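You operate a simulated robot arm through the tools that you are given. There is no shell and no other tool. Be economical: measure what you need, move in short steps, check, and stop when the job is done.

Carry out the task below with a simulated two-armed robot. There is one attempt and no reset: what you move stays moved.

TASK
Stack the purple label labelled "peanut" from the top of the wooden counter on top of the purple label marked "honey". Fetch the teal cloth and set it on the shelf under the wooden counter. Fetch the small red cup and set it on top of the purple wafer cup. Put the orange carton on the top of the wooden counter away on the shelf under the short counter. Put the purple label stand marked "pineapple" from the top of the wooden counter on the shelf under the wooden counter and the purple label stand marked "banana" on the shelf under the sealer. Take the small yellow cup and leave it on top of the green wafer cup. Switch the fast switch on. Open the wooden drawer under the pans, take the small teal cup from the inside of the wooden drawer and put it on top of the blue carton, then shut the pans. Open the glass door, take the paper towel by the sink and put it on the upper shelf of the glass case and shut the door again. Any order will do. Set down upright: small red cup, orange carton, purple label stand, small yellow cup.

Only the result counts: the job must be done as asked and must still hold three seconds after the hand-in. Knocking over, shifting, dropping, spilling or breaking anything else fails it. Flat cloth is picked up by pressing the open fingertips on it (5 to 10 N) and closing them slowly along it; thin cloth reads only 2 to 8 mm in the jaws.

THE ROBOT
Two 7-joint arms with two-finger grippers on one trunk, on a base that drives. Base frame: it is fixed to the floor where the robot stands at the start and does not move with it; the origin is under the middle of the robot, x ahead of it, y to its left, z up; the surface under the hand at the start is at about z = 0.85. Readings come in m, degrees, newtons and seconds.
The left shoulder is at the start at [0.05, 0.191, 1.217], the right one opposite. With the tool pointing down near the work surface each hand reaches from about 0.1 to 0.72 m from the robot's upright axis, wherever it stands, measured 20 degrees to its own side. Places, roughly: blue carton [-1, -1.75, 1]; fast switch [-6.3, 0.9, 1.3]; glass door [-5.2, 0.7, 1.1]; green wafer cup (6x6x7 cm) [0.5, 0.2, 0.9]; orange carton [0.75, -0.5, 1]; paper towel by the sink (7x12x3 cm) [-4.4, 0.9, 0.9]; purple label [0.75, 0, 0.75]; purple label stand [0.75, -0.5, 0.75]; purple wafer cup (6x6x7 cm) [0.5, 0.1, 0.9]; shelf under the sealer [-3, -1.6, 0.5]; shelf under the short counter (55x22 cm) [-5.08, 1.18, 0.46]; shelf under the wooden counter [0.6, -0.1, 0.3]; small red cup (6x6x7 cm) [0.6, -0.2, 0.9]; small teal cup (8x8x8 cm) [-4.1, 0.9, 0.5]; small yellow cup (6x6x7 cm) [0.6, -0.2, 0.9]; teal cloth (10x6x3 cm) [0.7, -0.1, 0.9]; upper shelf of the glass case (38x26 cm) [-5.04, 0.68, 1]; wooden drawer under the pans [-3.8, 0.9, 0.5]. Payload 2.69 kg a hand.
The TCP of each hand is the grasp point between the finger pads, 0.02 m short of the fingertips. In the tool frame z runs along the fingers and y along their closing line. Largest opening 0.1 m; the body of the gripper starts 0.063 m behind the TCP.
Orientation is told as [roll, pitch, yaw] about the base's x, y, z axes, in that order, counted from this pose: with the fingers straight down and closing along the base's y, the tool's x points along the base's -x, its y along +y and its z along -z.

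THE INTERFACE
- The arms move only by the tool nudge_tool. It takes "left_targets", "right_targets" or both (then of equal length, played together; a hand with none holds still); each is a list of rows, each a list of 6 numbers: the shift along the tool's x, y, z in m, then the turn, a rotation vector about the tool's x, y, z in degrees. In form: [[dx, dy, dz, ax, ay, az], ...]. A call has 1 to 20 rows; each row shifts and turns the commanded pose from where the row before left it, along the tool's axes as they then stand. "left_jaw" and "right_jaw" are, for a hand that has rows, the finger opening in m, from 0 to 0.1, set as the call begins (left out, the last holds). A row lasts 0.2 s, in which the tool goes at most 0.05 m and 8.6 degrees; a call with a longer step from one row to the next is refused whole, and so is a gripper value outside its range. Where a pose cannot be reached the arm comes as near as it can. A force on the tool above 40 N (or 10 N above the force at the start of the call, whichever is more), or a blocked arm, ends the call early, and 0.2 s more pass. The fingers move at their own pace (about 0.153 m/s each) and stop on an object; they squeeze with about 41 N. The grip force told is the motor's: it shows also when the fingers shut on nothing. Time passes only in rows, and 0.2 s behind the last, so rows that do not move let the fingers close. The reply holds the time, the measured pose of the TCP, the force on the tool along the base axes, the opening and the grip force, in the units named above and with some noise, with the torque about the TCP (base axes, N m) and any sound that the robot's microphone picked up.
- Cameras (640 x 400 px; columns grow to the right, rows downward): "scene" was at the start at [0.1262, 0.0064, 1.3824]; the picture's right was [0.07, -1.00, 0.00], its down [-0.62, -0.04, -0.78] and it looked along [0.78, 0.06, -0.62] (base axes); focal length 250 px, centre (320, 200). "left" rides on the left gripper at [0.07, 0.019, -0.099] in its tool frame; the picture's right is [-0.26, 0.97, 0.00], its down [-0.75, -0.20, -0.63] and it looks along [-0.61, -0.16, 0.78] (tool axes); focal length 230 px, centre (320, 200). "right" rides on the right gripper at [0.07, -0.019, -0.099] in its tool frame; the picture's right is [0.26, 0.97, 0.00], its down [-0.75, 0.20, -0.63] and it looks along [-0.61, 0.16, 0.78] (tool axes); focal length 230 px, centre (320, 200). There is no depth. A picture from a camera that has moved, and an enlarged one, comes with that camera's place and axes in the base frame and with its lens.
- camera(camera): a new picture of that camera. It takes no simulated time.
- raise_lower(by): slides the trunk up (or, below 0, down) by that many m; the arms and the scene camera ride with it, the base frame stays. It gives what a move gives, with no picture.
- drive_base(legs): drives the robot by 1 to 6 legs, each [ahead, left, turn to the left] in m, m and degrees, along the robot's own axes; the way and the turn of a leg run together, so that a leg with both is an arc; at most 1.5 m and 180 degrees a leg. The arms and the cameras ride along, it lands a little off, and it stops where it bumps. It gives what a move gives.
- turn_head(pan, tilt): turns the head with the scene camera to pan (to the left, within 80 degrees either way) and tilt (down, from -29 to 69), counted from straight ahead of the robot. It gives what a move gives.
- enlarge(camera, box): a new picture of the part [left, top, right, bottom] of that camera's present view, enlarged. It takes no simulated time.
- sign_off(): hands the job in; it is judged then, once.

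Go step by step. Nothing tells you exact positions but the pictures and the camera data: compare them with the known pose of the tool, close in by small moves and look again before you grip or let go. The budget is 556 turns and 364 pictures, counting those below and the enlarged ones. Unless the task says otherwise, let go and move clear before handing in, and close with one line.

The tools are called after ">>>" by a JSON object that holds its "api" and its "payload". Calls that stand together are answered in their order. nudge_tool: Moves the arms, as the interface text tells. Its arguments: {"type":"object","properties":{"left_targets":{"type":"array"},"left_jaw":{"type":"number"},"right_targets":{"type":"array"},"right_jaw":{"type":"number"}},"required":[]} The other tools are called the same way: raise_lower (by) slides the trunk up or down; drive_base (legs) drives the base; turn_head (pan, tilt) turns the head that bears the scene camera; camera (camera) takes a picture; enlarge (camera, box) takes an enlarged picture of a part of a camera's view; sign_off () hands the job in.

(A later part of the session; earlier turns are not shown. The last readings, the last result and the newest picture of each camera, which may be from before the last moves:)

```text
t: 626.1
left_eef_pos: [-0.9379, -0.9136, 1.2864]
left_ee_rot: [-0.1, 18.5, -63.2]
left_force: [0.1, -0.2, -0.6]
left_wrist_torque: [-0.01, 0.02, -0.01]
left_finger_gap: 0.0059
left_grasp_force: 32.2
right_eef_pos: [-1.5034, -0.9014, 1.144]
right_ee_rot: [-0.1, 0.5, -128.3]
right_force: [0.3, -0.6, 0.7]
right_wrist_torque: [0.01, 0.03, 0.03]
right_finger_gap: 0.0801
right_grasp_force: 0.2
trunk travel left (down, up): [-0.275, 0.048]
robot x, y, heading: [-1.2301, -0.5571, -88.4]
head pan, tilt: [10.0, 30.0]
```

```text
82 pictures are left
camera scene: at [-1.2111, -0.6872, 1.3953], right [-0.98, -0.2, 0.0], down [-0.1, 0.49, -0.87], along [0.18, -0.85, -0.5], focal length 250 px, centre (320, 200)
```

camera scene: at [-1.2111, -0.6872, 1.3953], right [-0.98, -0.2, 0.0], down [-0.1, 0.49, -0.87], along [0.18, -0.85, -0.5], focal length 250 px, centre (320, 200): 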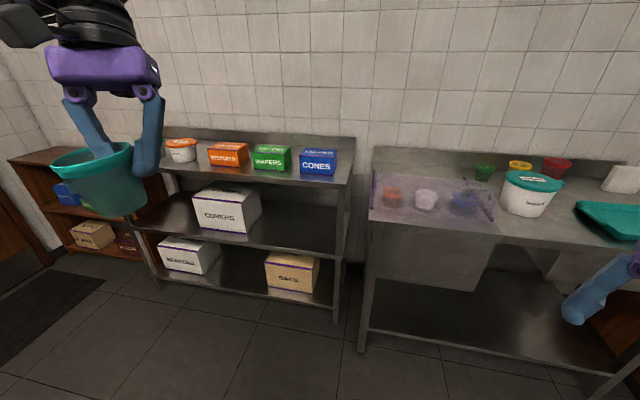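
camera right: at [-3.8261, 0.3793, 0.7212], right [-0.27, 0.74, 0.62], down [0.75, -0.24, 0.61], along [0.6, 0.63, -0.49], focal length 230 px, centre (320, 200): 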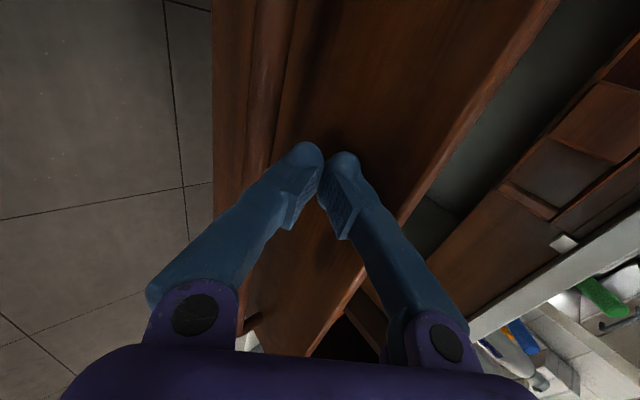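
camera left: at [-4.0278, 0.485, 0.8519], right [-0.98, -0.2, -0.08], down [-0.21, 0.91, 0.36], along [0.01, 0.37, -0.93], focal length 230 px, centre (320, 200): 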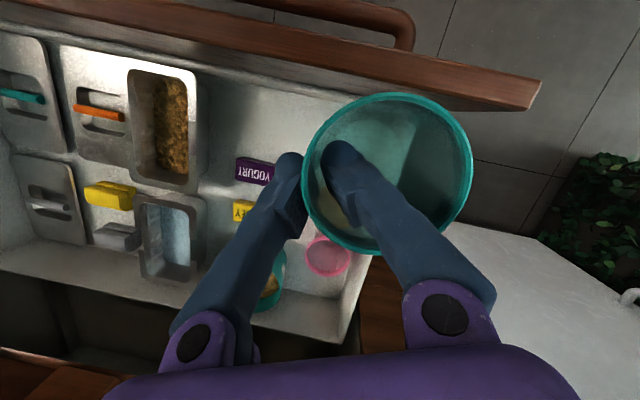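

The blue CONES box on the rack is the blue carton, at about [-0.97, -1.78], top z of about 1.0. I'll drive up to it.

>>> {"api": "drive_base", "payload": {"legs": [[0.55, -0.06, -1.6]]}}

>>> {"api": "turn_head", "payload": {"pan": 15, "tilt": 35}}

>>> {"api": "camera", "payload": {"camera": "scene"}}

>>> {"api": "camera", "payload": {"camera": "left"}}

```text
t: 629.3
left_eef_pos: [-0.9992, -1.4717, 1.2845]
left_ee_rot: [-0.1, 18.6, -64.8]
left_force: [0.0, -0.1, -0.5]
left_wrist_torque: [0.04, -0.04, -0.02]
left_finger_gap: 0.0057
left_grasp_force: 32.1
right_eef_pos: [-1.5639, -1.4423, 1.1446]
right_ee_rot: [-0.1, 0.4, -129.9]
right_force: [0.3, -0.5, 0.6]
right_wrist_torque: [-0.06, -0.02, 0.02]
right_finger_gap: 0.08
right_grasp_force: 0.1
trunk travel left (down, up): [-0.275, 0.048]
robot x, y, heading: [-1.2804, -1.1096, -90.0]
head pan, tilt: [10.0, 30.0]
```

```text
t: 630.0
left_eef_pos: [-1.0006, -1.4726, 1.2863]
left_ee_rot: [-0.1, 18.6, -64.9]
left_force: [0.5, 0.6, -0.4]
left_wrist_torque: [0.0, 0.01, -0.03]
left_finger_gap: 0.006
left_grasp_force: 32.2
right_eef_pos: [-1.5645, -1.4426, 1.1453]
right_ee_rot: [-0.1, 0.4, -129.9]
right_force: [0.4, 0.5, 0.8]
right_wrist_torque: [-0.01, 0.01, 0.02]
right_finger_gap: 0.0799
right_grasp_force: 0.1
trunk travel left (down, up): [-0.275, 0.048]
robot x, y, heading: [-1.2802, -1.1055, -90.2]
head pan, tilt: [15.0, 35.0]
```

```text
81 pictures are left
camera scene: at [-1.2581, -1.2326, 1.3875], right [-0.97, -0.26, 0.0], down [-0.15, 0.55, -0.82], along [0.21, -0.79, -0.57], focal length 250 px, centre (320, 200)
```

scene: 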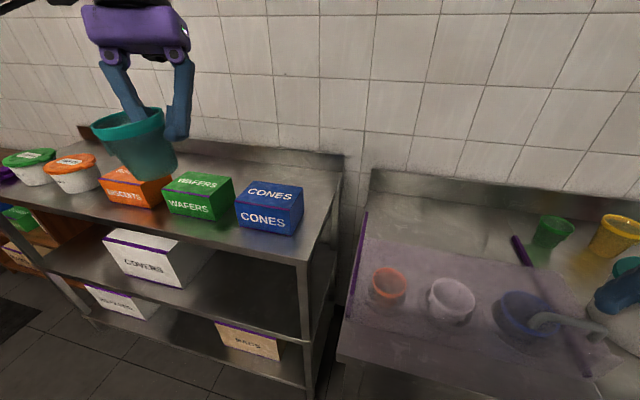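

```text
80 pictures are left
camera left: at [-0.9982, -1.4322, 1.4028], right [0.98, 0.19, -0.08], down [0.21, -0.91, 0.36], along [-0.01, -0.37, -0.93], focal length 230 px, centre (320, 200)
```

left: 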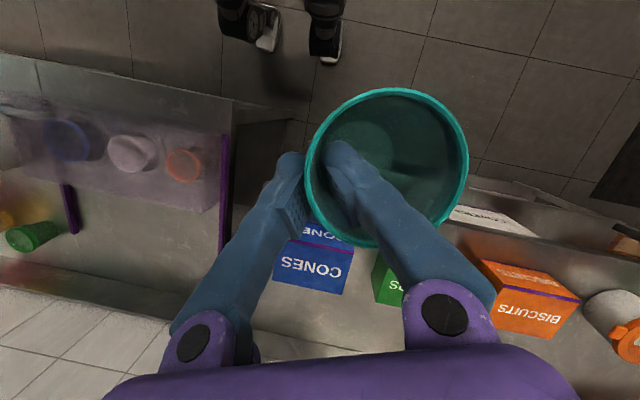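

The box top centre triangulates to [-0.99, -1.73, 1.025]. I'll move the cup over it.

>>> {"api": "drive_base", "payload": {"legs": [[0.12, 0, 0]]}}

>>> {"api": "nudge_tool", "payload": {"left_targets": [[-0.0305, -0.0208, -0.0103, 0, 0, 0], [-0.0305, -0.0208, -0.0103, 0, 0, 0], [-0.0305, -0.0208, -0.0103, 0, 0, 0], [-0.0305, -0.0208, -0.0103, 0, 0, 0], [-0.0128, 0, 0.0379, 0, 0, 0], [-0.0128, 0, 0.0379, 0, 0, 0], [-0.0128, 0, 0.0379, 0, 0, 0], [0, 0, 0, 0, 0, 0]]}}

>>> {"api": "camera", "payload": {"camera": "left"}}

>>> {"api": "camera", "payload": {"camera": "scene"}}

```text
t: 630.7
left_eef_pos: [-0.9996, -1.4749, 1.2866]
left_ee_rot: [-0.1, 18.6, -64.8]
left_force: [0.3, 0.3, 0.2]
left_wrist_torque: [-0.01, 0.01, 0.01]
left_finger_gap: 0.0057
left_grasp_force: 32.9
right_eef_pos: [-1.5642, -1.4437, 1.1453]
right_ee_rot: [-0.2, 0.4, -129.9]
right_force: [0.0, -0.3, -0.3]
right_wrist_torque: [0.01, 0.0, 0.01]
right_finger_gap: 0.08
right_grasp_force: 0.2
trunk travel left (down, up): [-0.275, 0.048]
robot x, y, heading: [-1.2814, -1.1109, -90.2]
head pan, tilt: [15.0, 35.0]
stopped in leg 1: the robot was blocked; the commanded pose is now the measured one
```

```text
t: 632.5
left_eef_pos: [-1.0201, -1.6246, 1.1666]
left_ee_rot: [0.0, 18.5, -64.8]
left_force: [0.6, -0.9, -0.1]
left_wrist_torque: [-0.01, 0.0, -0.03]
left_finger_gap: 0.006
left_grasp_force: 32.2
right_eef_pos: [-1.5639, -1.4446, 1.1464]
right_ee_rot: [-0.1, 0.4, -129.8]
right_force: [-0.3, 0.0, -0.1]
right_wrist_torque: [-0.03, -0.03, 0.02]
right_finger_gap: 0.08
right_grasp_force: 0.1
trunk travel left (down, up): [-0.275, 0.048]
robot x, y, heading: [-1.2801, -1.1117, -90.0]
head pan, tilt: [15.0, 35.0]
```

```text
79 pictures are left
camera left: at [-1.0192, -1.5867, 1.2844], right [0.98, 0.19, -0.08], down [0.21, -0.91, 0.36], along [-0.01, -0.37, -0.93], focal length 230 px, centre (320, 200)
```

left: 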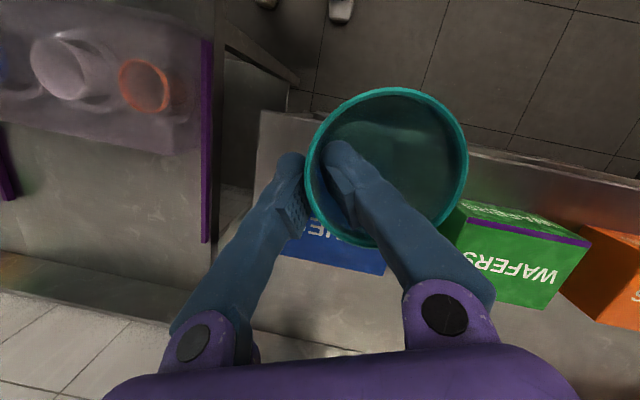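

```text
78 pictures are left
camera scene: at [-1.2585, -1.2346, 1.3876], right [-0.97, -0.26, 0.0], down [-0.15, 0.55, -0.82], along [0.21, -0.79, -0.57], focal length 250 px, centre (320, 200)
```

scene: 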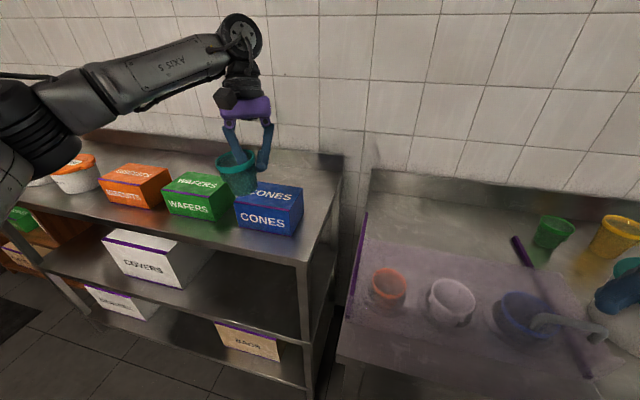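

The base can't go nearer, so the arm must extend 0.12 more. I'll do that at this height.

>>> {"api": "nudge_tool", "payload": {"left_targets": [[-0.0343, -0.0173, -0.0116, 0, 0, 0], [-0.0343, -0.0173, -0.0116, 0, 0, 0], [-0.0343, -0.0173, -0.0116, 0, 0, 0], [0, 0, 0, 0, 0, 0]]}}

>>> {"api": "camera", "payload": {"camera": "left"}}

>>> {"api": "enlarge", "payload": {"camera": "scene", "box": [180, 120, 340, 250]}}

```text
t: 633.5
left_eef_pos: [-1.0202, -1.727, 1.1696]
left_ee_rot: [-0.2, 18.5, -64.9]
left_force: [0.3, -0.2, 0.2]
left_wrist_torque: [-0.02, 0.05, 0.04]
left_finger_gap: 0.0063
left_grasp_force: 32.3
left hand out of reach, approached as far as the arm can: row 3
right_eef_pos: [-1.5636, -1.4436, 1.1458]
right_ee_rot: [-0.1, 0.4, -129.9]
right_force: [0.6, -0.3, -0.4]
right_wrist_torque: [0.03, 0.03, 0.0]
right_finger_gap: 0.08
right_grasp_force: 0.1
trunk travel left (down, up): [-0.275, 0.048]
robot x, y, heading: [-1.2855, -1.1135, -90.0]
head pan, tilt: [15.0, 35.0]
```

```text
77 pictures are left
camera left: at [-1.0196, -1.6879, 1.2869], right [0.98, 0.19, -0.08], down [0.21, -0.91, 0.36], along [-0.01, -0.37, -0.93], focal length 230 px, centre (320, 200)
```

left: 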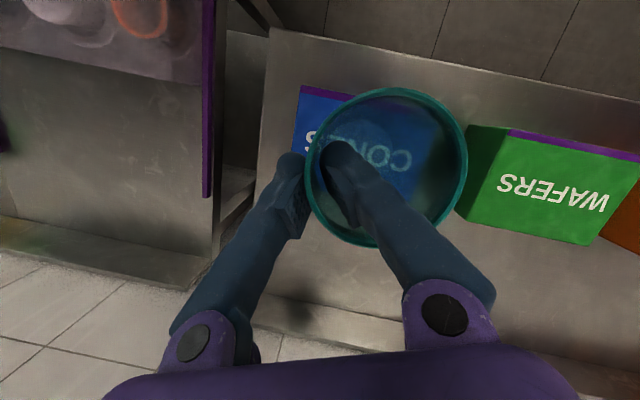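

```text
3.08 times, centred on (260, 185) of scene
camera zoom: at [-1.2576, -1.2349, 1.3875], right [-0.97, -0.26, 0.0], down [-0.15, 0.55, -0.82], along [0.21, -0.79, -0.57], focal length 770 px, centre (505, 246)
```

zoom: 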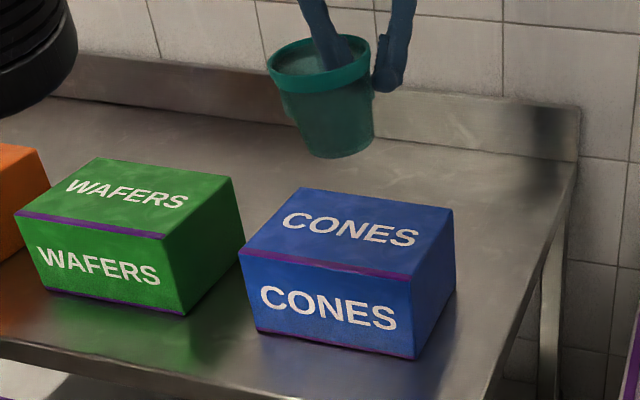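

Seen through the cup, it is over the box: cup centre [-0.99, -1.71] and the top spans y -1.68 to -1.78. I'll lower straight down near contact.

>>> {"api": "nudge_tool", "payload": {"left_targets": [[-0.0112, 0, 0.0332, 0, 0, 0], [-0.0096, 0, 0.0284, 0, 0, 0], [0, 0, 0, 0, 0, 0]]}}

>>> {"api": "enlarge", "payload": {"camera": "scene", "box": [180, 120, 340, 250]}}

```text
t: 634.3
left_eef_pos: [-1.021, -1.7261, 1.1029]
left_ee_rot: [-0.1, 18.6, -64.9]
left_force: [0.3, -0.2, 0.2]
left_wrist_torque: [-0.04, -0.01, -0.02]
left_finger_gap: 0.0059
left_grasp_force: 32.2
right_eef_pos: [-1.565, -1.4438, 1.1452]
right_ee_rot: [-0.2, 0.4, -129.8]
right_force: [0.3, -0.1, -1.1]
right_wrist_torque: [-0.03, -0.01, 0.01]
right_finger_gap: 0.08
right_grasp_force: 0.1
trunk travel left (down, up): [-0.275, 0.048]
robot x, y, heading: [-1.2782, -1.1119, -90.0]
head pan, tilt: [15.0, 35.0]
```

```text
3.08 times, centred on (260, 185) of scene
camera zoom: at [-1.2581, -1.2348, 1.3875], right [-0.97, -0.26, 0.0], down [-0.15, 0.55, -0.82], along [0.21, -0.79, -0.57], focal length 770 px, centre (505, 246)
```

zoom: 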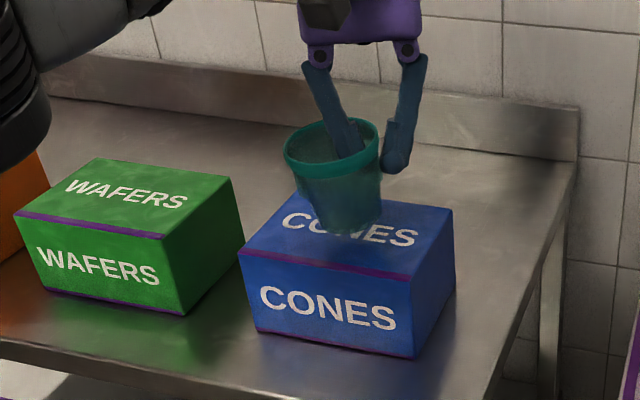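

>>> {"api": "nudge_tool", "payload": {"left_targets": [[-0.0013, 0, 0.0038, 0, 0, 0], [-0.0013, 0, 0.0038, 0, 0, 0], [-0.001, 0, 0.0028, 0, 0, 0], [0, 0, 0, 0, 0, 0]]}}

>>> {"api": "nudge_tool", "payload": {"left_targets": [[-0.001, 0, 0.0028, 0, 0, 0], [-0.001, 0, 0.0028, 0, 0, 0], [0, 0, 0, 0, 0, 0]]}}

```text
t: 635.3
left_eef_pos: [-1.0209, -1.7266, 1.0907]
left_ee_rot: [-0.1, 18.6, -64.9]
left_force: [0.6, -0.5, -0.6]
left_wrist_torque: [-0.02, 0.0, -0.02]
left_finger_gap: 0.0059
left_grasp_force: 32.4
right_eef_pos: [-1.5646, -1.4447, 1.1455]
right_ee_rot: [0.0, 0.3, -129.8]
right_force: [0.2, 1.1, -0.4]
right_wrist_torque: [0.01, -0.02, -0.01]
right_finger_gap: 0.0801
right_grasp_force: 0.2
trunk travel left (down, up): [-0.275, 0.048]
robot x, y, heading: [-1.2811, -1.1079, -90.1]
head pan, tilt: [15.0, 35.0]
```

```text
t: 636.1
left_eef_pos: [-1.0219, -1.726, 1.0853]
left_ee_rot: [-0.1, 18.5, -64.9]
left_force: [0.4, -1.3, 2.5]
left_wrist_torque: [0.04, -0.04, -0.03]
left_finger_gap: 0.006
left_grasp_force: 32.1
right_eef_pos: [-1.5646, -1.444, 1.145]
right_ee_rot: [-0.1, 0.4, -130.1]
right_force: [0.7, -0.8, -0.4]
right_wrist_torque: [0.0, -0.01, 0.02]
right_finger_gap: 0.08
right_grasp_force: 0.1
trunk travel left (down, up): [-0.275, 0.048]
robot x, y, heading: [-1.2798, -1.11, -90.0]
head pan, tilt: [15.0, 35.0]
```

Contact begins. 1.5 mm more, then I'll open a little and look.

>>> {"api": "nudge_tool", "payload": {"left_targets": [[-0.0005, 0, 0.0015, 0, 0, 0], [0, 0, 0, 0, 0, 0]]}}

>>> {"api": "nudge_tool", "payload": {"left_targets": [[0, 0, 0, 0, 0, 0], [0, 0, 0, 0, 0, 0]], "left_jaw": 0.03}}

>>> {"api": "enlarge", "payload": {"camera": "scene", "box": [180, 120, 340, 250]}}

```text
t: 636.7
left_eef_pos: [-1.0219, -1.7251, 1.0828]
left_ee_rot: [-0.2, 18.7, -64.9]
left_force: [-1.8, -0.6, 5.4]
left_wrist_torque: [0.1, -0.13, 0.0]
left_finger_gap: 0.006
left_grasp_force: 31.7
right_eef_pos: [-1.5654, -1.4445, 1.145]
right_ee_rot: [-0.1, 0.4, -129.9]
right_force: [-0.4, -0.1, 0.0]
right_wrist_torque: [-0.01, 0.03, -0.01]
right_finger_gap: 0.0799
right_grasp_force: 0.0
trunk travel left (down, up): [-0.275, 0.048]
robot x, y, heading: [-1.2783, -1.1117, -90.0]
head pan, tilt: [15.0, 35.0]
```

```text
t: 637.3
left_eef_pos: [-1.0199, -1.726, 1.0827]
left_ee_rot: [-0.1, 18.6, -64.8]
left_force: [0.1, -0.1, 0.5]
left_wrist_torque: [-0.01, 0.05, 0.01]
left_finger_gap: 0.0301
left_grasp_force: 0.0
right_eef_pos: [-1.5643, -1.4428, 1.1467]
right_ee_rot: [-0.2, 0.4, -129.9]
right_force: [0.1, 0.4, 0.1]
right_wrist_torque: [0.0, -0.02, 0.03]
right_finger_gap: 0.08
right_grasp_force: 0.1
trunk travel left (down, up): [-0.275, 0.048]
robot x, y, heading: [-1.2843, -1.11, -90.1]
head pan, tilt: [15.0, 35.0]
```

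```text
3.08 times, centred on (260, 185) of scene
camera zoom: at [-1.258, -1.235, 1.3875], right [-0.97, -0.26, 0.0], down [-0.15, 0.55, -0.82], along [0.21, -0.79, -0.57], focal length 770 px, centre (505, 246)
```

zoom: 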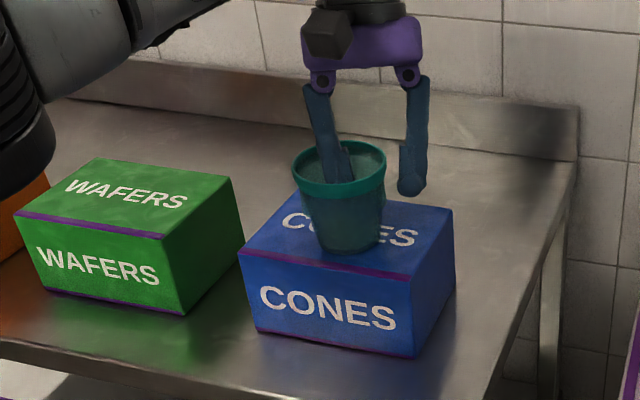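

The cup stands on the blue carton. I'll withdraw along the finger axis and check.

>>> {"api": "nudge_tool", "payload": {"left_targets": [[0, 0, -0.02, 0, 0, 0], [0, 0, -0.03, 0, 0, 0], [0, 0, -0.04, 0, 0, 0], [0, 0, -0.04, 0, 0, 0], [0.04, 0, -0.02, 0, 0, 0], [0.04, 0, 0, 0, 0, 0], [0.04, 0, 0, 0, 0, 0], [0.04, 0, 0, 0, 0, 0]]}}

>>> {"api": "enlarge", "payload": {"camera": "scene", "box": [100, 100, 340, 280]}}

```text
t: 639.1
left_eef_pos: [-1.0735, -1.5911, 1.267]
left_ee_rot: [-0.1, 18.4, -64.8]
left_force: [0.2, 0.9, 0.2]
left_wrist_torque: [0.02, -0.02, 0.0]
left_finger_gap: 0.0302
left_grasp_force: 0.0
left hand out of reach, approached as far as the arm can: row 3, 4
right_eef_pos: [-1.5643, -1.4437, 1.1441]
right_ee_rot: [-0.2, 0.4, -129.9]
right_force: [0.9, -0.6, -0.1]
right_wrist_torque: [-0.02, 0.0, -0.04]
right_finger_gap: 0.0797
right_grasp_force: 0.0
trunk travel left (down, up): [-0.275, 0.048]
robot x, y, heading: [-1.2826, -1.1099, -89.9]
head pan, tilt: [15.0, 35.0]
```

```text
2.22 times, centred on (220, 190) of scene
camera zoom: at [-1.2582, -1.2342, 1.3876], right [-0.97, -0.26, 0.0], down [-0.15, 0.55, -0.82], along [0.21, -0.79, -0.57], focal length 556 px, centre (542, 222)
```

zoom: 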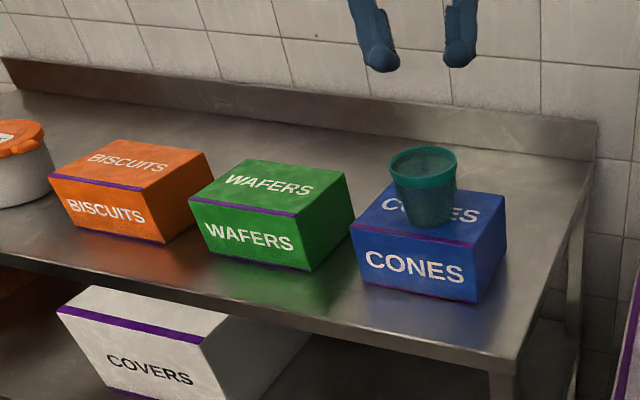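

The cup stands safely on the blue carton. Now back to the glass case: I'll set the left hand upright, turn to heading 0 and drive backwards (west) along the known clear lane.

>>> {"api": "nudge_tool", "payload": {"left_targets": [[0.02, 0, -0.02, 0, -6.2, 0], [0.02, 0, -0.02, 0, -6.2, 0], [0, 0, 0, 0, -6.2, 0], [0, 0, 0, 0, 0, 8.3], [0, 0, 0, 0, 0, 8.3], [0, 0, 0, 0, 0, 8.3], [0, 0, 0, 0, 0, 0]]}}

>>> {"api": "drive_base", "payload": {"legs": [[-0.65, 0, 0], [0, 0, 90], [-1.5, 0, 0], [-1.5, 0, 0], [-1.45, 0, 0]]}}

>>> {"api": "turn_head", "payload": {"pan": 30, "tilt": 10}}

>>> {"api": "camera", "payload": {"camera": "scene"}}

```text
t: 640.7
left_eef_pos: [-1.0845, -1.567, 1.3139]
left_ee_rot: [-0.1, -0.1, -89.8]
left_force: [-0.3, 0.7, 0.4]
left_wrist_torque: [-0.01, 0.02, -0.02]
left_finger_gap: 0.0299
left_grasp_force: 0.1
right_eef_pos: [-1.5636, -1.4445, 1.1447]
right_ee_rot: [0.0, 0.4, -129.8]
right_force: [0.0, -0.8, 0.2]
right_wrist_torque: [-0.02, -0.01, -0.02]
right_finger_gap: 0.0799
right_grasp_force: 0.0
trunk travel left (down, up): [-0.275, 0.048]
robot x, y, heading: [-1.2828, -1.1139, -90.1]
head pan, tilt: [15.0, 35.0]
```

```text
t: 668.9
left_eef_pos: [-5.2432, -0.2918, 1.3154]
left_ee_rot: [-0.1, 0.0, 0.1]
left_force: [0.1, 0.0, -0.9]
left_wrist_torque: [0.0, 0.03, -0.04]
left_finger_gap: 0.0301
left_grasp_force: 0.1
right_eef_pos: [-5.3676, -0.771, 1.1449]
right_ee_rot: [-0.1, 0.3, -40.0]
right_force: [0.4, -0.2, 0.6]
right_wrist_torque: [-0.02, 0.0, 0.02]
right_finger_gap: 0.0798
right_grasp_force: 0.2
trunk travel left (down, up): [-0.275, 0.048]
robot x, y, heading: [-5.7016, -0.4872, 0.1]
head pan, tilt: [15.0, 35.0]
```

```text
t: 669.8
left_eef_pos: [-5.243, -0.2919, 1.3142]
left_ee_rot: [-0.1, -0.1, 0.1]
left_force: [-0.4, 0.2, 0.0]
left_wrist_torque: [-0.01, 0.0, 0.0]
left_finger_gap: 0.03
left_grasp_force: 0.0
right_eef_pos: [-5.3689, -0.7713, 1.1461]
right_ee_rot: [-0.1, 0.3, -40.0]
right_force: [-0.1, 0.1, 0.7]
right_wrist_torque: [0.01, 0.02, 0.0]
right_finger_gap: 0.08
right_grasp_force: 0.1
trunk travel left (down, up): [-0.275, 0.048]
robot x, y, heading: [-5.7006, -0.4877, 0.0]
head pan, tilt: [30.0, 10.0]
```

```text
72 pictures are left
camera scene: at [-5.5804, -0.4409, 1.4276], right [0.5, -0.87, 0.0], down [-0.15, -0.09, -0.98], along [0.85, 0.49, -0.17], focal length 250 px, centre (320, 200)
```

scene: 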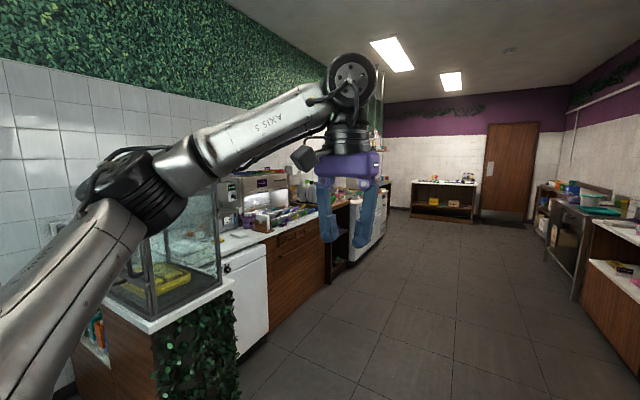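

I'll tilt the left hand to point forward with its jaws closing sideways, open, at handle height, then slide in beside the case.

>>> {"api": "nudge_tool", "payload": {"left_targets": [[0, 0, 0.04, 0, 0, 0], [0, 0, 0.04, 0, 0, 0], [0, 0, 0.04, 0, 0, 0], [0, 0, 0.03, 0, 0, 0], [0, 0, 0, 0, -8.2, 0], [0, 0, 0, 0, -8.2, 0], [0, 0, 0, 0, -8.2, 0], [0, 0, 0, 0, -8.2, 0], [0, 0, 0, 0, -8.2, 0], [0, 0, 0, 0, -8.2, 0], [0, 0, 0, 0, -8.2, 0], [0, 0, 0, 0, -8.2, 0], [0, 0, 0, 0, 0, 0]], "left_jaw": 0.07}}

>>> {"api": "drive_base", "payload": {"legs": [[-0.16, 0.4, 0], [0, 0.4, 0]]}}

>>> {"api": "turn_head", "payload": {"pan": 5, "tilt": 20}}

>>> {"api": "camera", "payload": {"camera": "scene"}}

>>> {"api": "camera", "payload": {"camera": "left"}}

```text
t: 672.6
left_eef_pos: [-5.2358, -0.2949, 1.1647]
left_ee_rot: [-0.3, -65.6, 0.3]
left_force: [-0.1, 1.1, 0.4]
left_wrist_torque: [-0.01, 0.01, 0.0]
left_finger_gap: 0.0701
left_grasp_force: 0.1
left hand out of reach, approached as far as the arm can: row 12
right_eef_pos: [-5.3678, -0.772, 1.1454]
right_ee_rot: [-0.1, 0.4, -39.9]
right_force: [-0.1, 0.2, 0.3]
right_wrist_torque: [-0.02, 0.03, -0.01]
right_finger_gap: 0.0799
right_grasp_force: 0.1
trunk travel left (down, up): [-0.275, 0.048]
robot x, y, heading: [-5.702, -0.4881, 0.0]
head pan, tilt: [30.0, 10.0]
```

```text
t: 680.3
left_eef_pos: [-5.3937, 0.5031, 1.1657]
left_ee_rot: [-0.1, -65.6, 0.5]
left_force: [-0.3, -0.4, 0.6]
left_wrist_torque: [-0.02, 0.02, -0.01]
left_finger_gap: 0.0699
left_grasp_force: 0.0
right_eef_pos: [-5.5246, 0.0244, 1.146]
right_ee_rot: [-0.1, 0.3, -39.9]
right_force: [0.4, 0.5, 0.6]
right_wrist_torque: [0.02, 0.0, -0.01]
right_finger_gap: 0.08
right_grasp_force: 0.0
trunk travel left (down, up): [-0.275, 0.048]
robot x, y, heading: [-5.8627, 0.3043, 0.1]
head pan, tilt: [30.0, 10.0]
```

```text
t: 681.2
left_eef_pos: [-5.3937, 0.5031, 1.1654]
left_ee_rot: [-0.2, -65.5, 0.5]
left_force: [-0.7, 0.5, 0.0]
left_wrist_torque: [-0.02, 0.0, -0.04]
left_finger_gap: 0.0701
left_grasp_force: 0.0
right_eef_pos: [-5.5247, 0.0242, 1.1452]
right_ee_rot: [-0.1, 0.5, -39.9]
right_force: [-1.0, -0.2, -1.2]
right_wrist_torque: [0.03, 0.0, -0.02]
right_finger_gap: 0.0801
right_grasp_force: 0.0
trunk travel left (down, up): [-0.275, 0.048]
robot x, y, heading: [-5.8583, 0.3054, 0.0]
head pan, tilt: [5.0, 20.0]
```

```text
71 pictures are left
camera scene: at [-5.7256, 0.3158, 1.4114], right [0.09, -1.0, 0.0], down [-0.34, -0.03, -0.94], along [0.94, 0.08, -0.34], focal length 250 px, centre (320, 200)
```

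scene: 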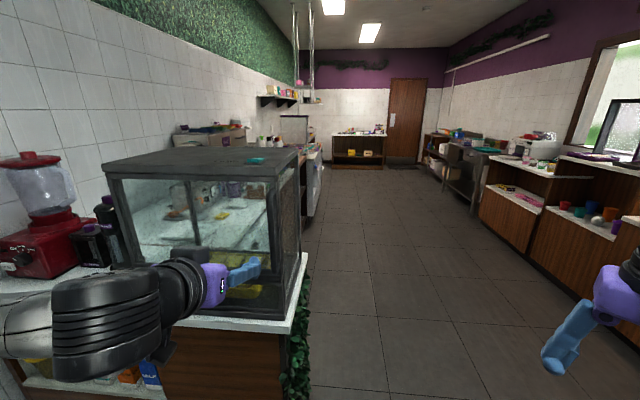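

```text
70 pictures are left
camera left: at [-5.5141, 0.5195, 1.144], right [0.1, 0.97, 0.23], down [-0.26, -0.2, 0.94], along [0.96, -0.16, 0.23], focal length 230 px, centre (320, 200)
```

left: 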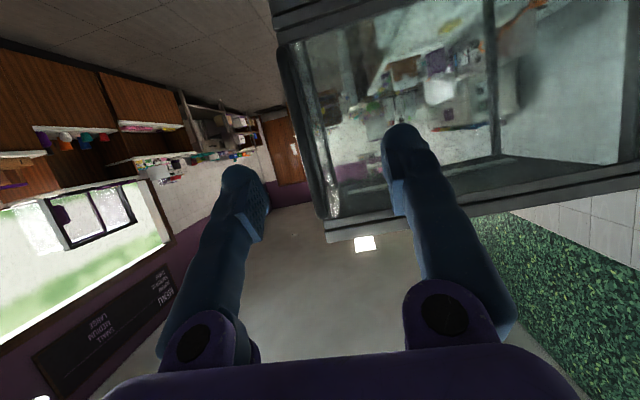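

>>> {"api": "enlarge", "payload": {"camera": "left", "box": [230, 10, 430, 240]}}

>>> {"api": "enlarge", "payload": {"camera": "scene", "box": [90, 140, 320, 340]}}

```text
1.74 times, centred on (330, 125) of left
camera zoom: at [-5.5141, 0.5195, 1.144], right [0.1, 0.97, 0.23], down [-0.26, -0.2, 0.94], along [0.96, -0.16, 0.23], focal length 400 px, centre (303, 330)
```

zoom: 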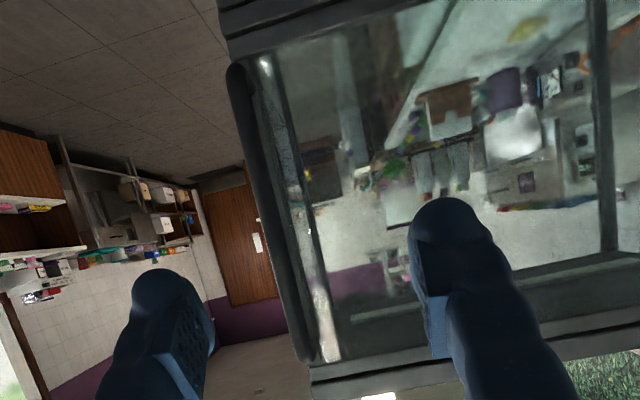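

```text
2.00 times, centred on (205, 240) of scene
camera zoom: at [-5.7256, 0.3158, 1.4114], right [0.09, -1.0, 0.0], down [-0.34, -0.03, -0.94], along [0.94, 0.08, -0.34], focal length 500 px, centre (550, 120)
```

zoom: 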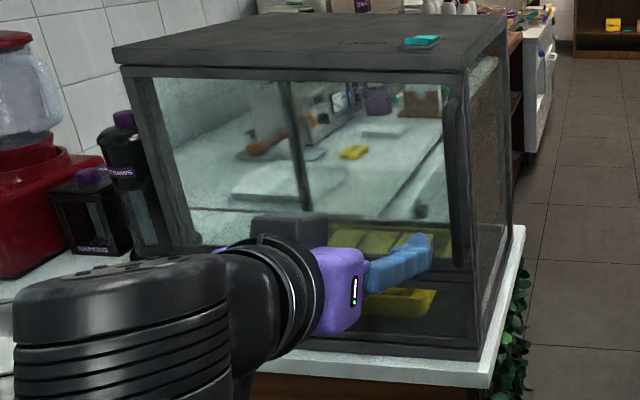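

The handle bar triangulates to about [-5.235, 0.47], z 1.04 to 1.25. I'll shift 3.3 cm right and drive forward so the bar comes between the fingers.

>>> {"api": "nudge_tool", "payload": {"left_targets": [[0, -0.033, 0, 0, 0, 0], [0, 0, 0, 0, 0, 0]]}}

>>> {"api": "drive_base", "payload": {"legs": [[0.145, 0, 0]]}}

>>> {"api": "camera", "payload": {"camera": "left"}}

```text
t: 681.8
left_eef_pos: [-5.394, 0.4689, 1.1677]
left_ee_rot: [-0.2, -65.6, 0.5]
left_force: [0.9, 0.4, 0.1]
left_wrist_torque: [-0.01, 0.01, 0.0]
left_finger_gap: 0.07
left_grasp_force: 0.0
right_eef_pos: [-5.525, 0.0255, 1.1465]
right_ee_rot: [-0.1, 0.3, -39.7]
right_force: [-0.9, 1.0, -0.1]
right_wrist_torque: [-0.06, 0.03, 0.0]
right_finger_gap: 0.08
right_grasp_force: 0.1
trunk travel left (down, up): [-0.275, 0.048]
robot x, y, heading: [-5.8581, 0.3074, 0.2]
head pan, tilt: [5.0, 20.0]
```

```text
t: 683.1
left_eef_pos: [-5.2497, 0.4688, 1.1666]
left_ee_rot: [-0.1, -65.5, 0.5]
left_force: [0.6, 0.6, -0.5]
left_wrist_torque: [0.0, -0.03, 0.01]
left_finger_gap: 0.0703
left_grasp_force: 0.0
right_eef_pos: [-5.3798, 0.0252, 1.1463]
right_ee_rot: [-0.1, 0.5, -39.8]
right_force: [-0.1, -0.5, 0.8]
right_wrist_torque: [0.01, 0.0, -0.03]
right_finger_gap: 0.0802
right_grasp_force: 0.1
trunk travel left (down, up): [-0.275, 0.048]
robot x, y, heading: [-5.7099, 0.3066, -0.0]
head pan, tilt: [5.0, 20.0]
```

```text
67 pictures are left
camera left: at [-5.3692, 0.4856, 1.1448], right [0.1, 0.97, 0.23], down [-0.26, -0.2, 0.94], along [0.96, -0.16, 0.23], focal length 230 px, centre (320, 200)
```

left: 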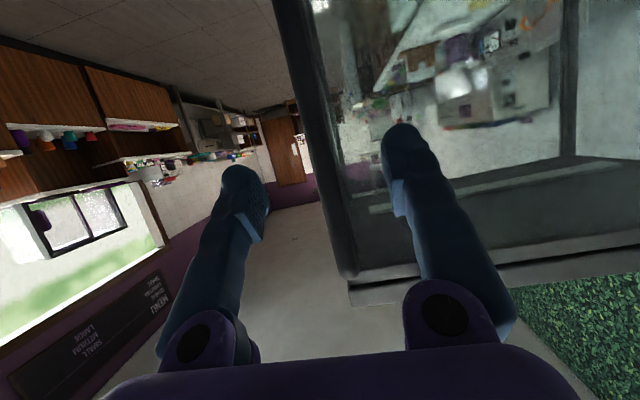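

The bar is between the fingers, slightly beyond. I'll advance 2 cm and close.

>>> {"api": "drive_base", "payload": {"legs": [[0.022, 0, 0]]}}

>>> {"api": "nudge_tool", "payload": {"left_targets": [[0, 0, 0, 0, 0, 0], [0, 0, 0, 0, 0, 0], [0, 0, 0, 0, 0, 0]], "left_jaw": 0.0}}

>>> {"api": "camera", "payload": {"camera": "left"}}

```text
t: 683.9
left_eef_pos: [-5.2267, 0.4678, 1.1665]
left_ee_rot: [-0.1, -65.6, 0.4]
left_force: [-0.2, -0.1, 0.4]
left_wrist_torque: [-0.03, 0.03, 0.04]
left_finger_gap: 0.0702
left_grasp_force: 0.2
right_eef_pos: [-5.3578, 0.0239, 1.1452]
right_ee_rot: [0.0, 0.4, -39.9]
right_force: [0.7, -0.6, -0.4]
right_wrist_torque: [0.0, 0.01, -0.02]
right_finger_gap: 0.0801
right_grasp_force: 0.1
trunk travel left (down, up): [-0.275, 0.048]
robot x, y, heading: [-5.6943, 0.3088, 0.2]
head pan, tilt: [5.0, 20.0]
```

```text
t: 684.7
left_eef_pos: [-5.2245, 0.4711, 1.167]
left_ee_rot: [-0.2, -65.5, 0.9]
left_force: [18.1, 11.1, 1.8]
left_wrist_torque: [0.2, 0.03, 0.04]
left_finger_gap: 0.0064
left_grasp_force: 35.1
right_eef_pos: [-5.356, 0.0257, 1.1453]
right_ee_rot: [-0.3, 0.4, -39.8]
right_force: [-0.1, -0.1, 0.3]
right_wrist_torque: [0.01, -0.02, 0.0]
right_finger_gap: 0.08
right_grasp_force: 0.1
trunk travel left (down, up): [-0.275, 0.048]
robot x, y, heading: [-5.6949, 0.3125, 0.3]
head pan, tilt: [5.0, 20.0]
```

```text
66 pictures are left
camera left: at [-5.3451, 0.4875, 1.1446], right [0.1, 0.97, 0.23], down [-0.26, -0.2, 0.94], along [0.96, -0.15, 0.23], focal length 230 px, centre (320, 200)
```

left: 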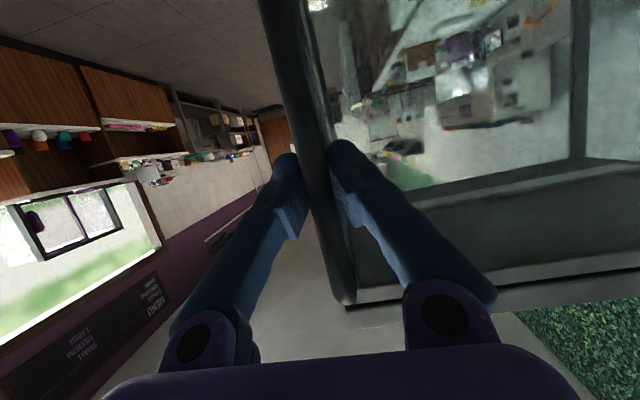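

The grip reads like the drawer's good one. I'll pull back 5 cm to test.

>>> {"api": "drive_base", "payload": {"legs": [[-0.06, 0.01, 0]]}}

>>> {"api": "camera", "payload": {"camera": "scene"}}

```text
t: 685.5
left_eef_pos: [-5.2258, 0.4717, 1.166]
left_ee_rot: [-0.5, -65.6, 1.6]
left_force: [22.7, -1.9, -11.8]
left_wrist_torque: [-0.17, -0.33, 0.07]
left_finger_gap: 0.0069
left_grasp_force: 35.6
right_eef_pos: [-5.3626, 0.0249, 1.143]
right_ee_rot: [-0.3, 0.6, -39.9]
right_force: [0.2, 0.0, -0.8]
right_wrist_torque: [0.0, 0.02, -0.01]
right_finger_gap: 0.08
right_grasp_force: 0.0
trunk travel left (down, up): [-0.275, 0.048]
robot x, y, heading: [-5.7, 0.3123, -0.0]
head pan, tilt: [5.0, 20.0]
stopped in leg 1: the force on the tool passed its limit at 62 N (the readings are from after the stop); the commanded pose is now the measured one
```

```text
65 pictures are left
camera scene: at [-5.5616, 0.3166, 1.4107], right [0.09, -1.0, 0.0], down [-0.34, -0.03, -0.94], along [0.93, 0.08, -0.35], focal length 250 px, centre (320, 200)
```

scene: 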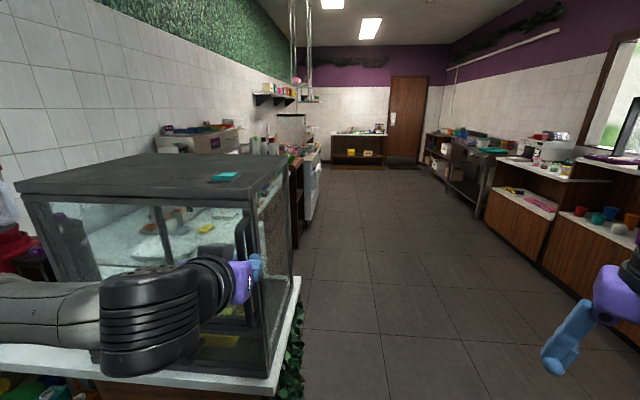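

It resists, perhaps a catch. I'll pull gently with the arm in small steps, and watch the force.

>>> {"api": "nudge_tool", "payload": {"left_targets": [[0.002, 0, -0.0046, 0, 0, 0], [0.002, 0, -0.0046, 0, 0, 0], [0.002, 0, -0.0046, 0, 0, 0], [0.002, 0, -0.0046, 0, 0, 0], [0.002, 0, -0.0046, 0, 0, 0], [0, 0, 0, 0, 0, 0]]}}

```text
t: 685.9
left_eef_pos: [-5.2246, 0.4712, 1.1669]
left_ee_rot: [-0.4, -65.7, 1.8]
left_force: [25.9, -1.2, -10.5]
left_wrist_torque: [-0.1, 0.0, 0.07]
left_finger_gap: 0.0065
left_grasp_force: 34.6
right_eef_pos: [-5.3615, 0.0247, 1.1439]
right_ee_rot: [-0.4, 0.6, -39.9]
right_force: [-0.8, -0.4, 0.0]
right_wrist_torque: [-0.01, -0.01, -0.02]
right_finger_gap: 0.0797
right_grasp_force: 0.2
trunk travel left (down, up): [-0.275, 0.048]
robot x, y, heading: [-5.6986, 0.3083, -0.2]
head pan, tilt: [5.0, 20.0]
stopped in row 1 (left hand): the force on the tool passed its limit at 43 N (the readings are from after the stop); the commanded pose is now the measured one
```

The pull is transmitted (26 N) but the door holds. I'll build up the pull in millimetre steps.

>>> {"api": "nudge_tool", "payload": {"left_targets": [[0.0005, 0, -0.001, 0, 0, 0], [0.0005, 0, -0.001, 0, 0, 0], [0, 0, 0, 0, 0, 0]]}}

>>> {"api": "nudge_tool", "payload": {"left_targets": [[0.0005, 0, -0.001, 0, 0, 0], [0.0005, 0, -0.001, 0, 0, 0], [0, 0, 0, 0, 0, 0]]}}

```text
t: 686.4
left_eef_pos: [-5.2252, 0.4741, 1.1663]
left_ee_rot: [-0.6, -65.7, 2.2]
left_force: [24.8, 0.4, -8.1]
left_wrist_torque: [-0.1, 0.02, 0.07]
left_finger_gap: 0.0067
left_grasp_force: 35.3
right_eef_pos: [-5.3623, 0.0253, 1.145]
right_ee_rot: [-0.4, 0.5, -39.9]
right_force: [-0.5, 0.5, -0.5]
right_wrist_torque: [-0.01, -0.01, 0.03]
right_finger_gap: 0.0799
right_grasp_force: 0.0
trunk travel left (down, up): [-0.275, 0.048]
robot x, y, heading: [-5.703, 0.3082, -0.4]
head pan, tilt: [5.0, 20.0]
stopped in row 2 (left hand): the force on the tool passed its limit at 41 N (the readings are from after the stop); the commanded pose is now the measured one
```

```text
t: 686.9
left_eef_pos: [-5.2241, 0.4743, 1.1658]
left_ee_rot: [-0.6, -65.8, 2.6]
left_force: [24.7, 1.7, -9.0]
left_wrist_torque: [-0.12, 0.04, 0.08]
left_finger_gap: 0.0068
left_grasp_force: 34.9
right_eef_pos: [-5.3615, 0.025, 1.1445]
right_ee_rot: [-0.4, 0.6, -39.9]
right_force: [0.4, -0.8, 0.1]
right_wrist_torque: [-0.03, -0.02, -0.01]
right_finger_gap: 0.0801
right_grasp_force: 0.1
trunk travel left (down, up): [-0.275, 0.048]
robot x, y, heading: [-5.6949, 0.3105, -0.1]
head pan, tilt: [5.0, 20.0]
stopped in row 2 (left hand): the force on the tool passed its limit at 41 N (the readings are from after the stop); the commanded pose is now the measured one
```

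The hand only creeps. I'll look closely at the handle and door frame before pulling any more.

>>> {"api": "enlarge", "payload": {"camera": "scene", "box": [20, 140, 310, 390]}}

>>> {"api": "enlarge", "payload": {"camera": "left", "box": [220, 0, 640, 320]}}

```text
1.60 times, centred on (165, 265) of scene
camera zoom: at [-5.5601, 0.3167, 1.4107], right [0.08, -1.0, 0.0], down [-0.34, -0.03, -0.94], along [0.94, 0.08, -0.35], focal length 400 px, centre (568, 96)
```

zoom: 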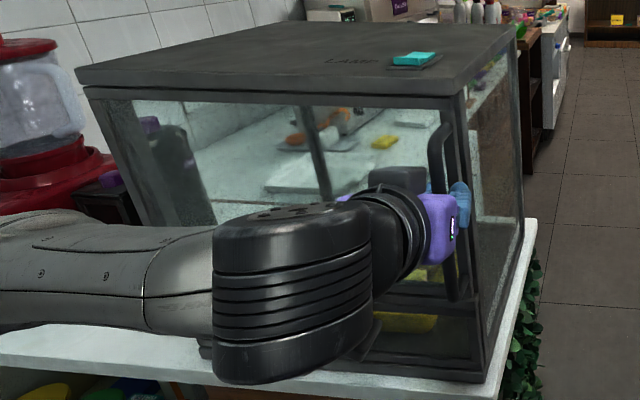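

```text
1.25 times, centred on (430, 160) of left
camera zoom: at [-5.3454, 0.488, 1.1442], right [0.07, 0.97, 0.23], down [-0.26, -0.21, 0.94], along [0.96, -0.13, 0.24], focal length 288 px, centre (182, 250)
```

zoom: 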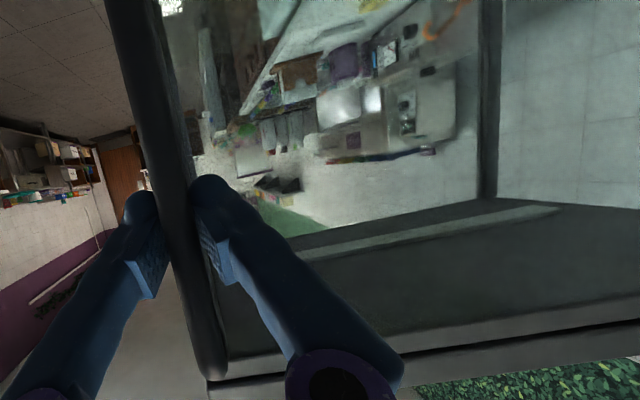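

I'll test the other direction: a small sideways push towards +y, to see whether the door slides.

>>> {"api": "nudge_tool", "payload": {"left_targets": [[0, 0.004, 0, 0, 0, 0], [0, 0.004, 0, 0, 0, 0], [0, 0.004, 0, 0, 0, 0], [0, 0, 0, 0, 0, 0]]}}

```text
t: 687.9
left_eef_pos: [-5.2246, 0.4869, 1.1661]
left_ee_rot: [-0.5, -65.8, 2.4]
left_force: [35.0, -1.6, -13.8]
left_wrist_torque: [0.04, -0.38, 0.03]
left_finger_gap: 0.0065
left_grasp_force: 35.0
right_eef_pos: [-5.3602, 0.0249, 1.1431]
right_ee_rot: [-0.4, 0.7, -39.9]
right_force: [-0.2, 0.3, 0.0]
right_wrist_torque: [0.01, -0.03, 0.02]
right_finger_gap: 0.08
right_grasp_force: 0.1
trunk travel left (down, up): [-0.275, 0.048]
robot x, y, heading: [-5.7002, 0.3128, -0.2]
head pan, tilt: [5.0, 20.0]
```

It moves freely towards +y with no sideways force, so the door slides. I'll move another 5 cm and look.

>>> {"api": "nudge_tool", "payload": {"left_targets": [[0, 0, 0.004, 0, 0, 0], [0, 0.01, 0, 0, 0, 0], [0, 0.01, 0, 0, 0, 0], [0, 0.01, 0, 0, 0, 0], [0, 0.01, 0, 0, 0, 0], [0, 0.01, 0, 0, 0, 0], [0, 0, 0, 0, 0, 0]]}}

>>> {"api": "camera", "payload": {"camera": "scene"}}

```text
t: 689.5
left_eef_pos: [-5.2253, 0.536, 1.1671]
left_ee_rot: [-0.6, -65.9, 2.2]
left_force: [9.2, -0.3, -8.2]
left_wrist_torque: [0.05, -0.07, -0.02]
left_finger_gap: 0.0065
left_grasp_force: 35.1
right_eef_pos: [-5.3628, 0.025, 1.144]
right_ee_rot: [-0.3, 0.5, -39.9]
right_force: [-0.8, 0.5, 0.2]
right_wrist_torque: [0.02, 0.01, -0.02]
right_finger_gap: 0.0797
right_grasp_force: 0.1
trunk travel left (down, up): [-0.275, 0.048]
robot x, y, heading: [-5.6997, 0.3096, 0.1]
head pan, tilt: [5.0, 20.0]
```

```text
62 pictures are left
camera scene: at [-5.5632, 0.317, 1.4111], right [0.09, -1.0, 0.0], down [-0.34, -0.03, -0.94], along [0.94, 0.08, -0.34], focal length 250 px, centre (320, 200)
```

scene: 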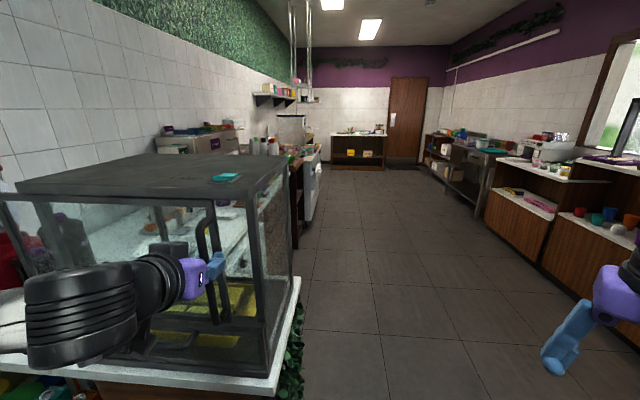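

It is a sliding door, and it follows. I'll slide it further open by strafing the base 0.22 to the left.

>>> {"api": "drive_base", "payload": {"legs": [[0, 0.12, 0]]}}

>>> {"api": "drive_base", "payload": {"legs": [[0, 0.12, 0]]}}

>>> {"api": "camera", "payload": {"camera": "scene"}}

```text
t: 691.2
left_eef_pos: [-5.2245, 0.653, 1.1668]
left_ee_rot: [-0.6, -66.1, 2.3]
left_force: [5.5, 0.0, -12.5]
left_wrist_torque: [0.14, 0.09, 0.02]
left_finger_gap: 0.0062
left_grasp_force: 34.3
right_eef_pos: [-5.3638, 0.1427, 1.1449]
right_ee_rot: [-0.3, 0.5, -39.9]
right_force: [0.9, 0.8, 0.2]
right_wrist_torque: [-0.01, 0.01, 0.01]
right_finger_gap: 0.08
right_grasp_force: 0.0
trunk travel left (down, up): [-0.275, 0.048]
robot x, y, heading: [-5.7003, 0.424, 0.2]
head pan, tilt: [5.0, 20.0]
```

```text
t: 692.9
left_eef_pos: [-5.2247, 0.7717, 1.1671]
left_ee_rot: [-0.4, -65.8, 1.8]
left_force: [7.9, -11.9, -9.5]
left_wrist_torque: [-0.16, -0.21, 0.01]
left_finger_gap: 0.006
left_grasp_force: 34.6
right_eef_pos: [-5.3638, 0.2605, 1.1437]
right_ee_rot: [-0.2, 0.6, -40.1]
right_force: [-0.8, 0.3, -0.4]
right_wrist_torque: [0.03, 0.01, 0.02]
right_finger_gap: 0.0797
right_grasp_force: 0.1
trunk travel left (down, up): [-0.275, 0.048]
robot x, y, heading: [-5.6998, 0.5471, -0.2]
head pan, tilt: [5.0, 20.0]
```

```text
61 pictures are left
camera scene: at [-5.5628, 0.5526, 1.4111], right [0.08, -1.0, 0.0], down [-0.34, -0.03, -0.94], along [0.94, 0.08, -0.34], focal length 250 px, centre (320, 200)
```

scene: 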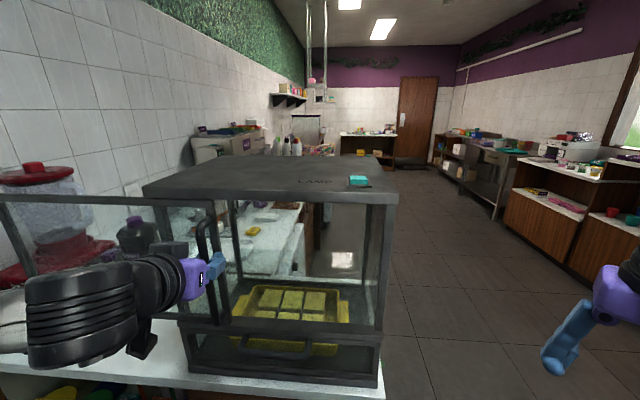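

The door is about 0.30 open, enough for the hand. I'll let go of the handle, back off, leave the passage and go to the sink counter for the paper towel.

>>> {"api": "nudge_tool", "payload": {"left_targets": [[0, 0, 0, 0, 0, 0], [0, 0, 0, 0, 0, 0]], "left_jaw": 0.07}}

>>> {"api": "drive_base", "payload": {"legs": [[-0.17, 0, 0], [0, -0.95, 0], [1.45, 0, 0], [0, 0, 90]]}}

>>> {"api": "turn_head", "payload": {"pan": 10, "tilt": 35}}

>>> {"api": "camera", "payload": {"camera": "scene"}}

```text
t: 693.5
left_eef_pos: [-5.2246, 0.7732, 1.167]
left_ee_rot: [-0.7, -66.0, 2.1]
left_force: [-0.9, 0.4, 0.2]
left_wrist_torque: [-0.01, 0.0, 0.01]
left_finger_gap: 0.0701
left_grasp_force: 0.1
right_eef_pos: [-5.3662, 0.2624, 1.1456]
right_ee_rot: [-0.2, 0.4, -40.0]
right_force: [0.3, -0.6, 0.7]
right_wrist_torque: [0.04, 0.01, 0.0]
right_finger_gap: 0.08
right_grasp_force: 0.1
trunk travel left (down, up): [-0.275, 0.048]
robot x, y, heading: [-5.699, 0.5461, -0.1]
head pan, tilt: [5.0, 20.0]
```

```text
t: 713.7
left_eef_pos: [-4.657, 0.1025, 1.1667]
left_ee_rot: [-0.6, -66.0, 92.1]
left_force: [0.2, 0.0, 0.1]
left_wrist_torque: [-0.02, 0.03, -0.01]
left_finger_gap: 0.0699
left_grasp_force: 0.0
right_eef_pos: [-4.1481, -0.0376, 1.146]
right_ee_rot: [-0.1, 0.4, 50.1]
right_force: [-0.4, 1.1, 0.7]
right_wrist_torque: [-0.01, 0.01, 0.0]
right_finger_gap: 0.0801
right_grasp_force: 0.1
trunk travel left (down, up): [-0.275, 0.048]
robot x, y, heading: [-4.4301, -0.3717, 89.7]
head pan, tilt: [5.0, 20.0]
```

```text
t: 714.5
left_eef_pos: [-4.6588, 0.1024, 1.1664]
left_ee_rot: [-0.6, -66.0, 92.1]
left_force: [0.6, -0.1, -0.5]
left_wrist_torque: [0.0, 0.0, -0.01]
left_finger_gap: 0.0699
left_grasp_force: 0.0
right_eef_pos: [-4.1465, -0.0385, 1.1454]
right_ee_rot: [-0.2, 0.4, 50.0]
right_force: [0.4, -0.3, 0.5]
right_wrist_torque: [0.03, 0.02, 0.03]
right_finger_gap: 0.0799
right_grasp_force: 0.2
trunk travel left (down, up): [-0.275, 0.048]
robot x, y, heading: [-4.434, -0.3697, 89.8]
head pan, tilt: [10.0, 35.0]
```

```text
60 pictures are left
camera scene: at [-4.4464, -0.243, 1.3876], right [0.99, 0.17, 0.0], down [0.1, -0.56, -0.82], along [-0.14, 0.81, -0.57], focal length 250 px, centre (320, 200)
```

scene: 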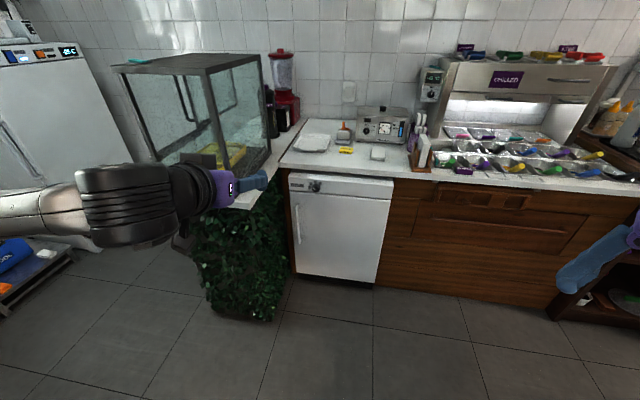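

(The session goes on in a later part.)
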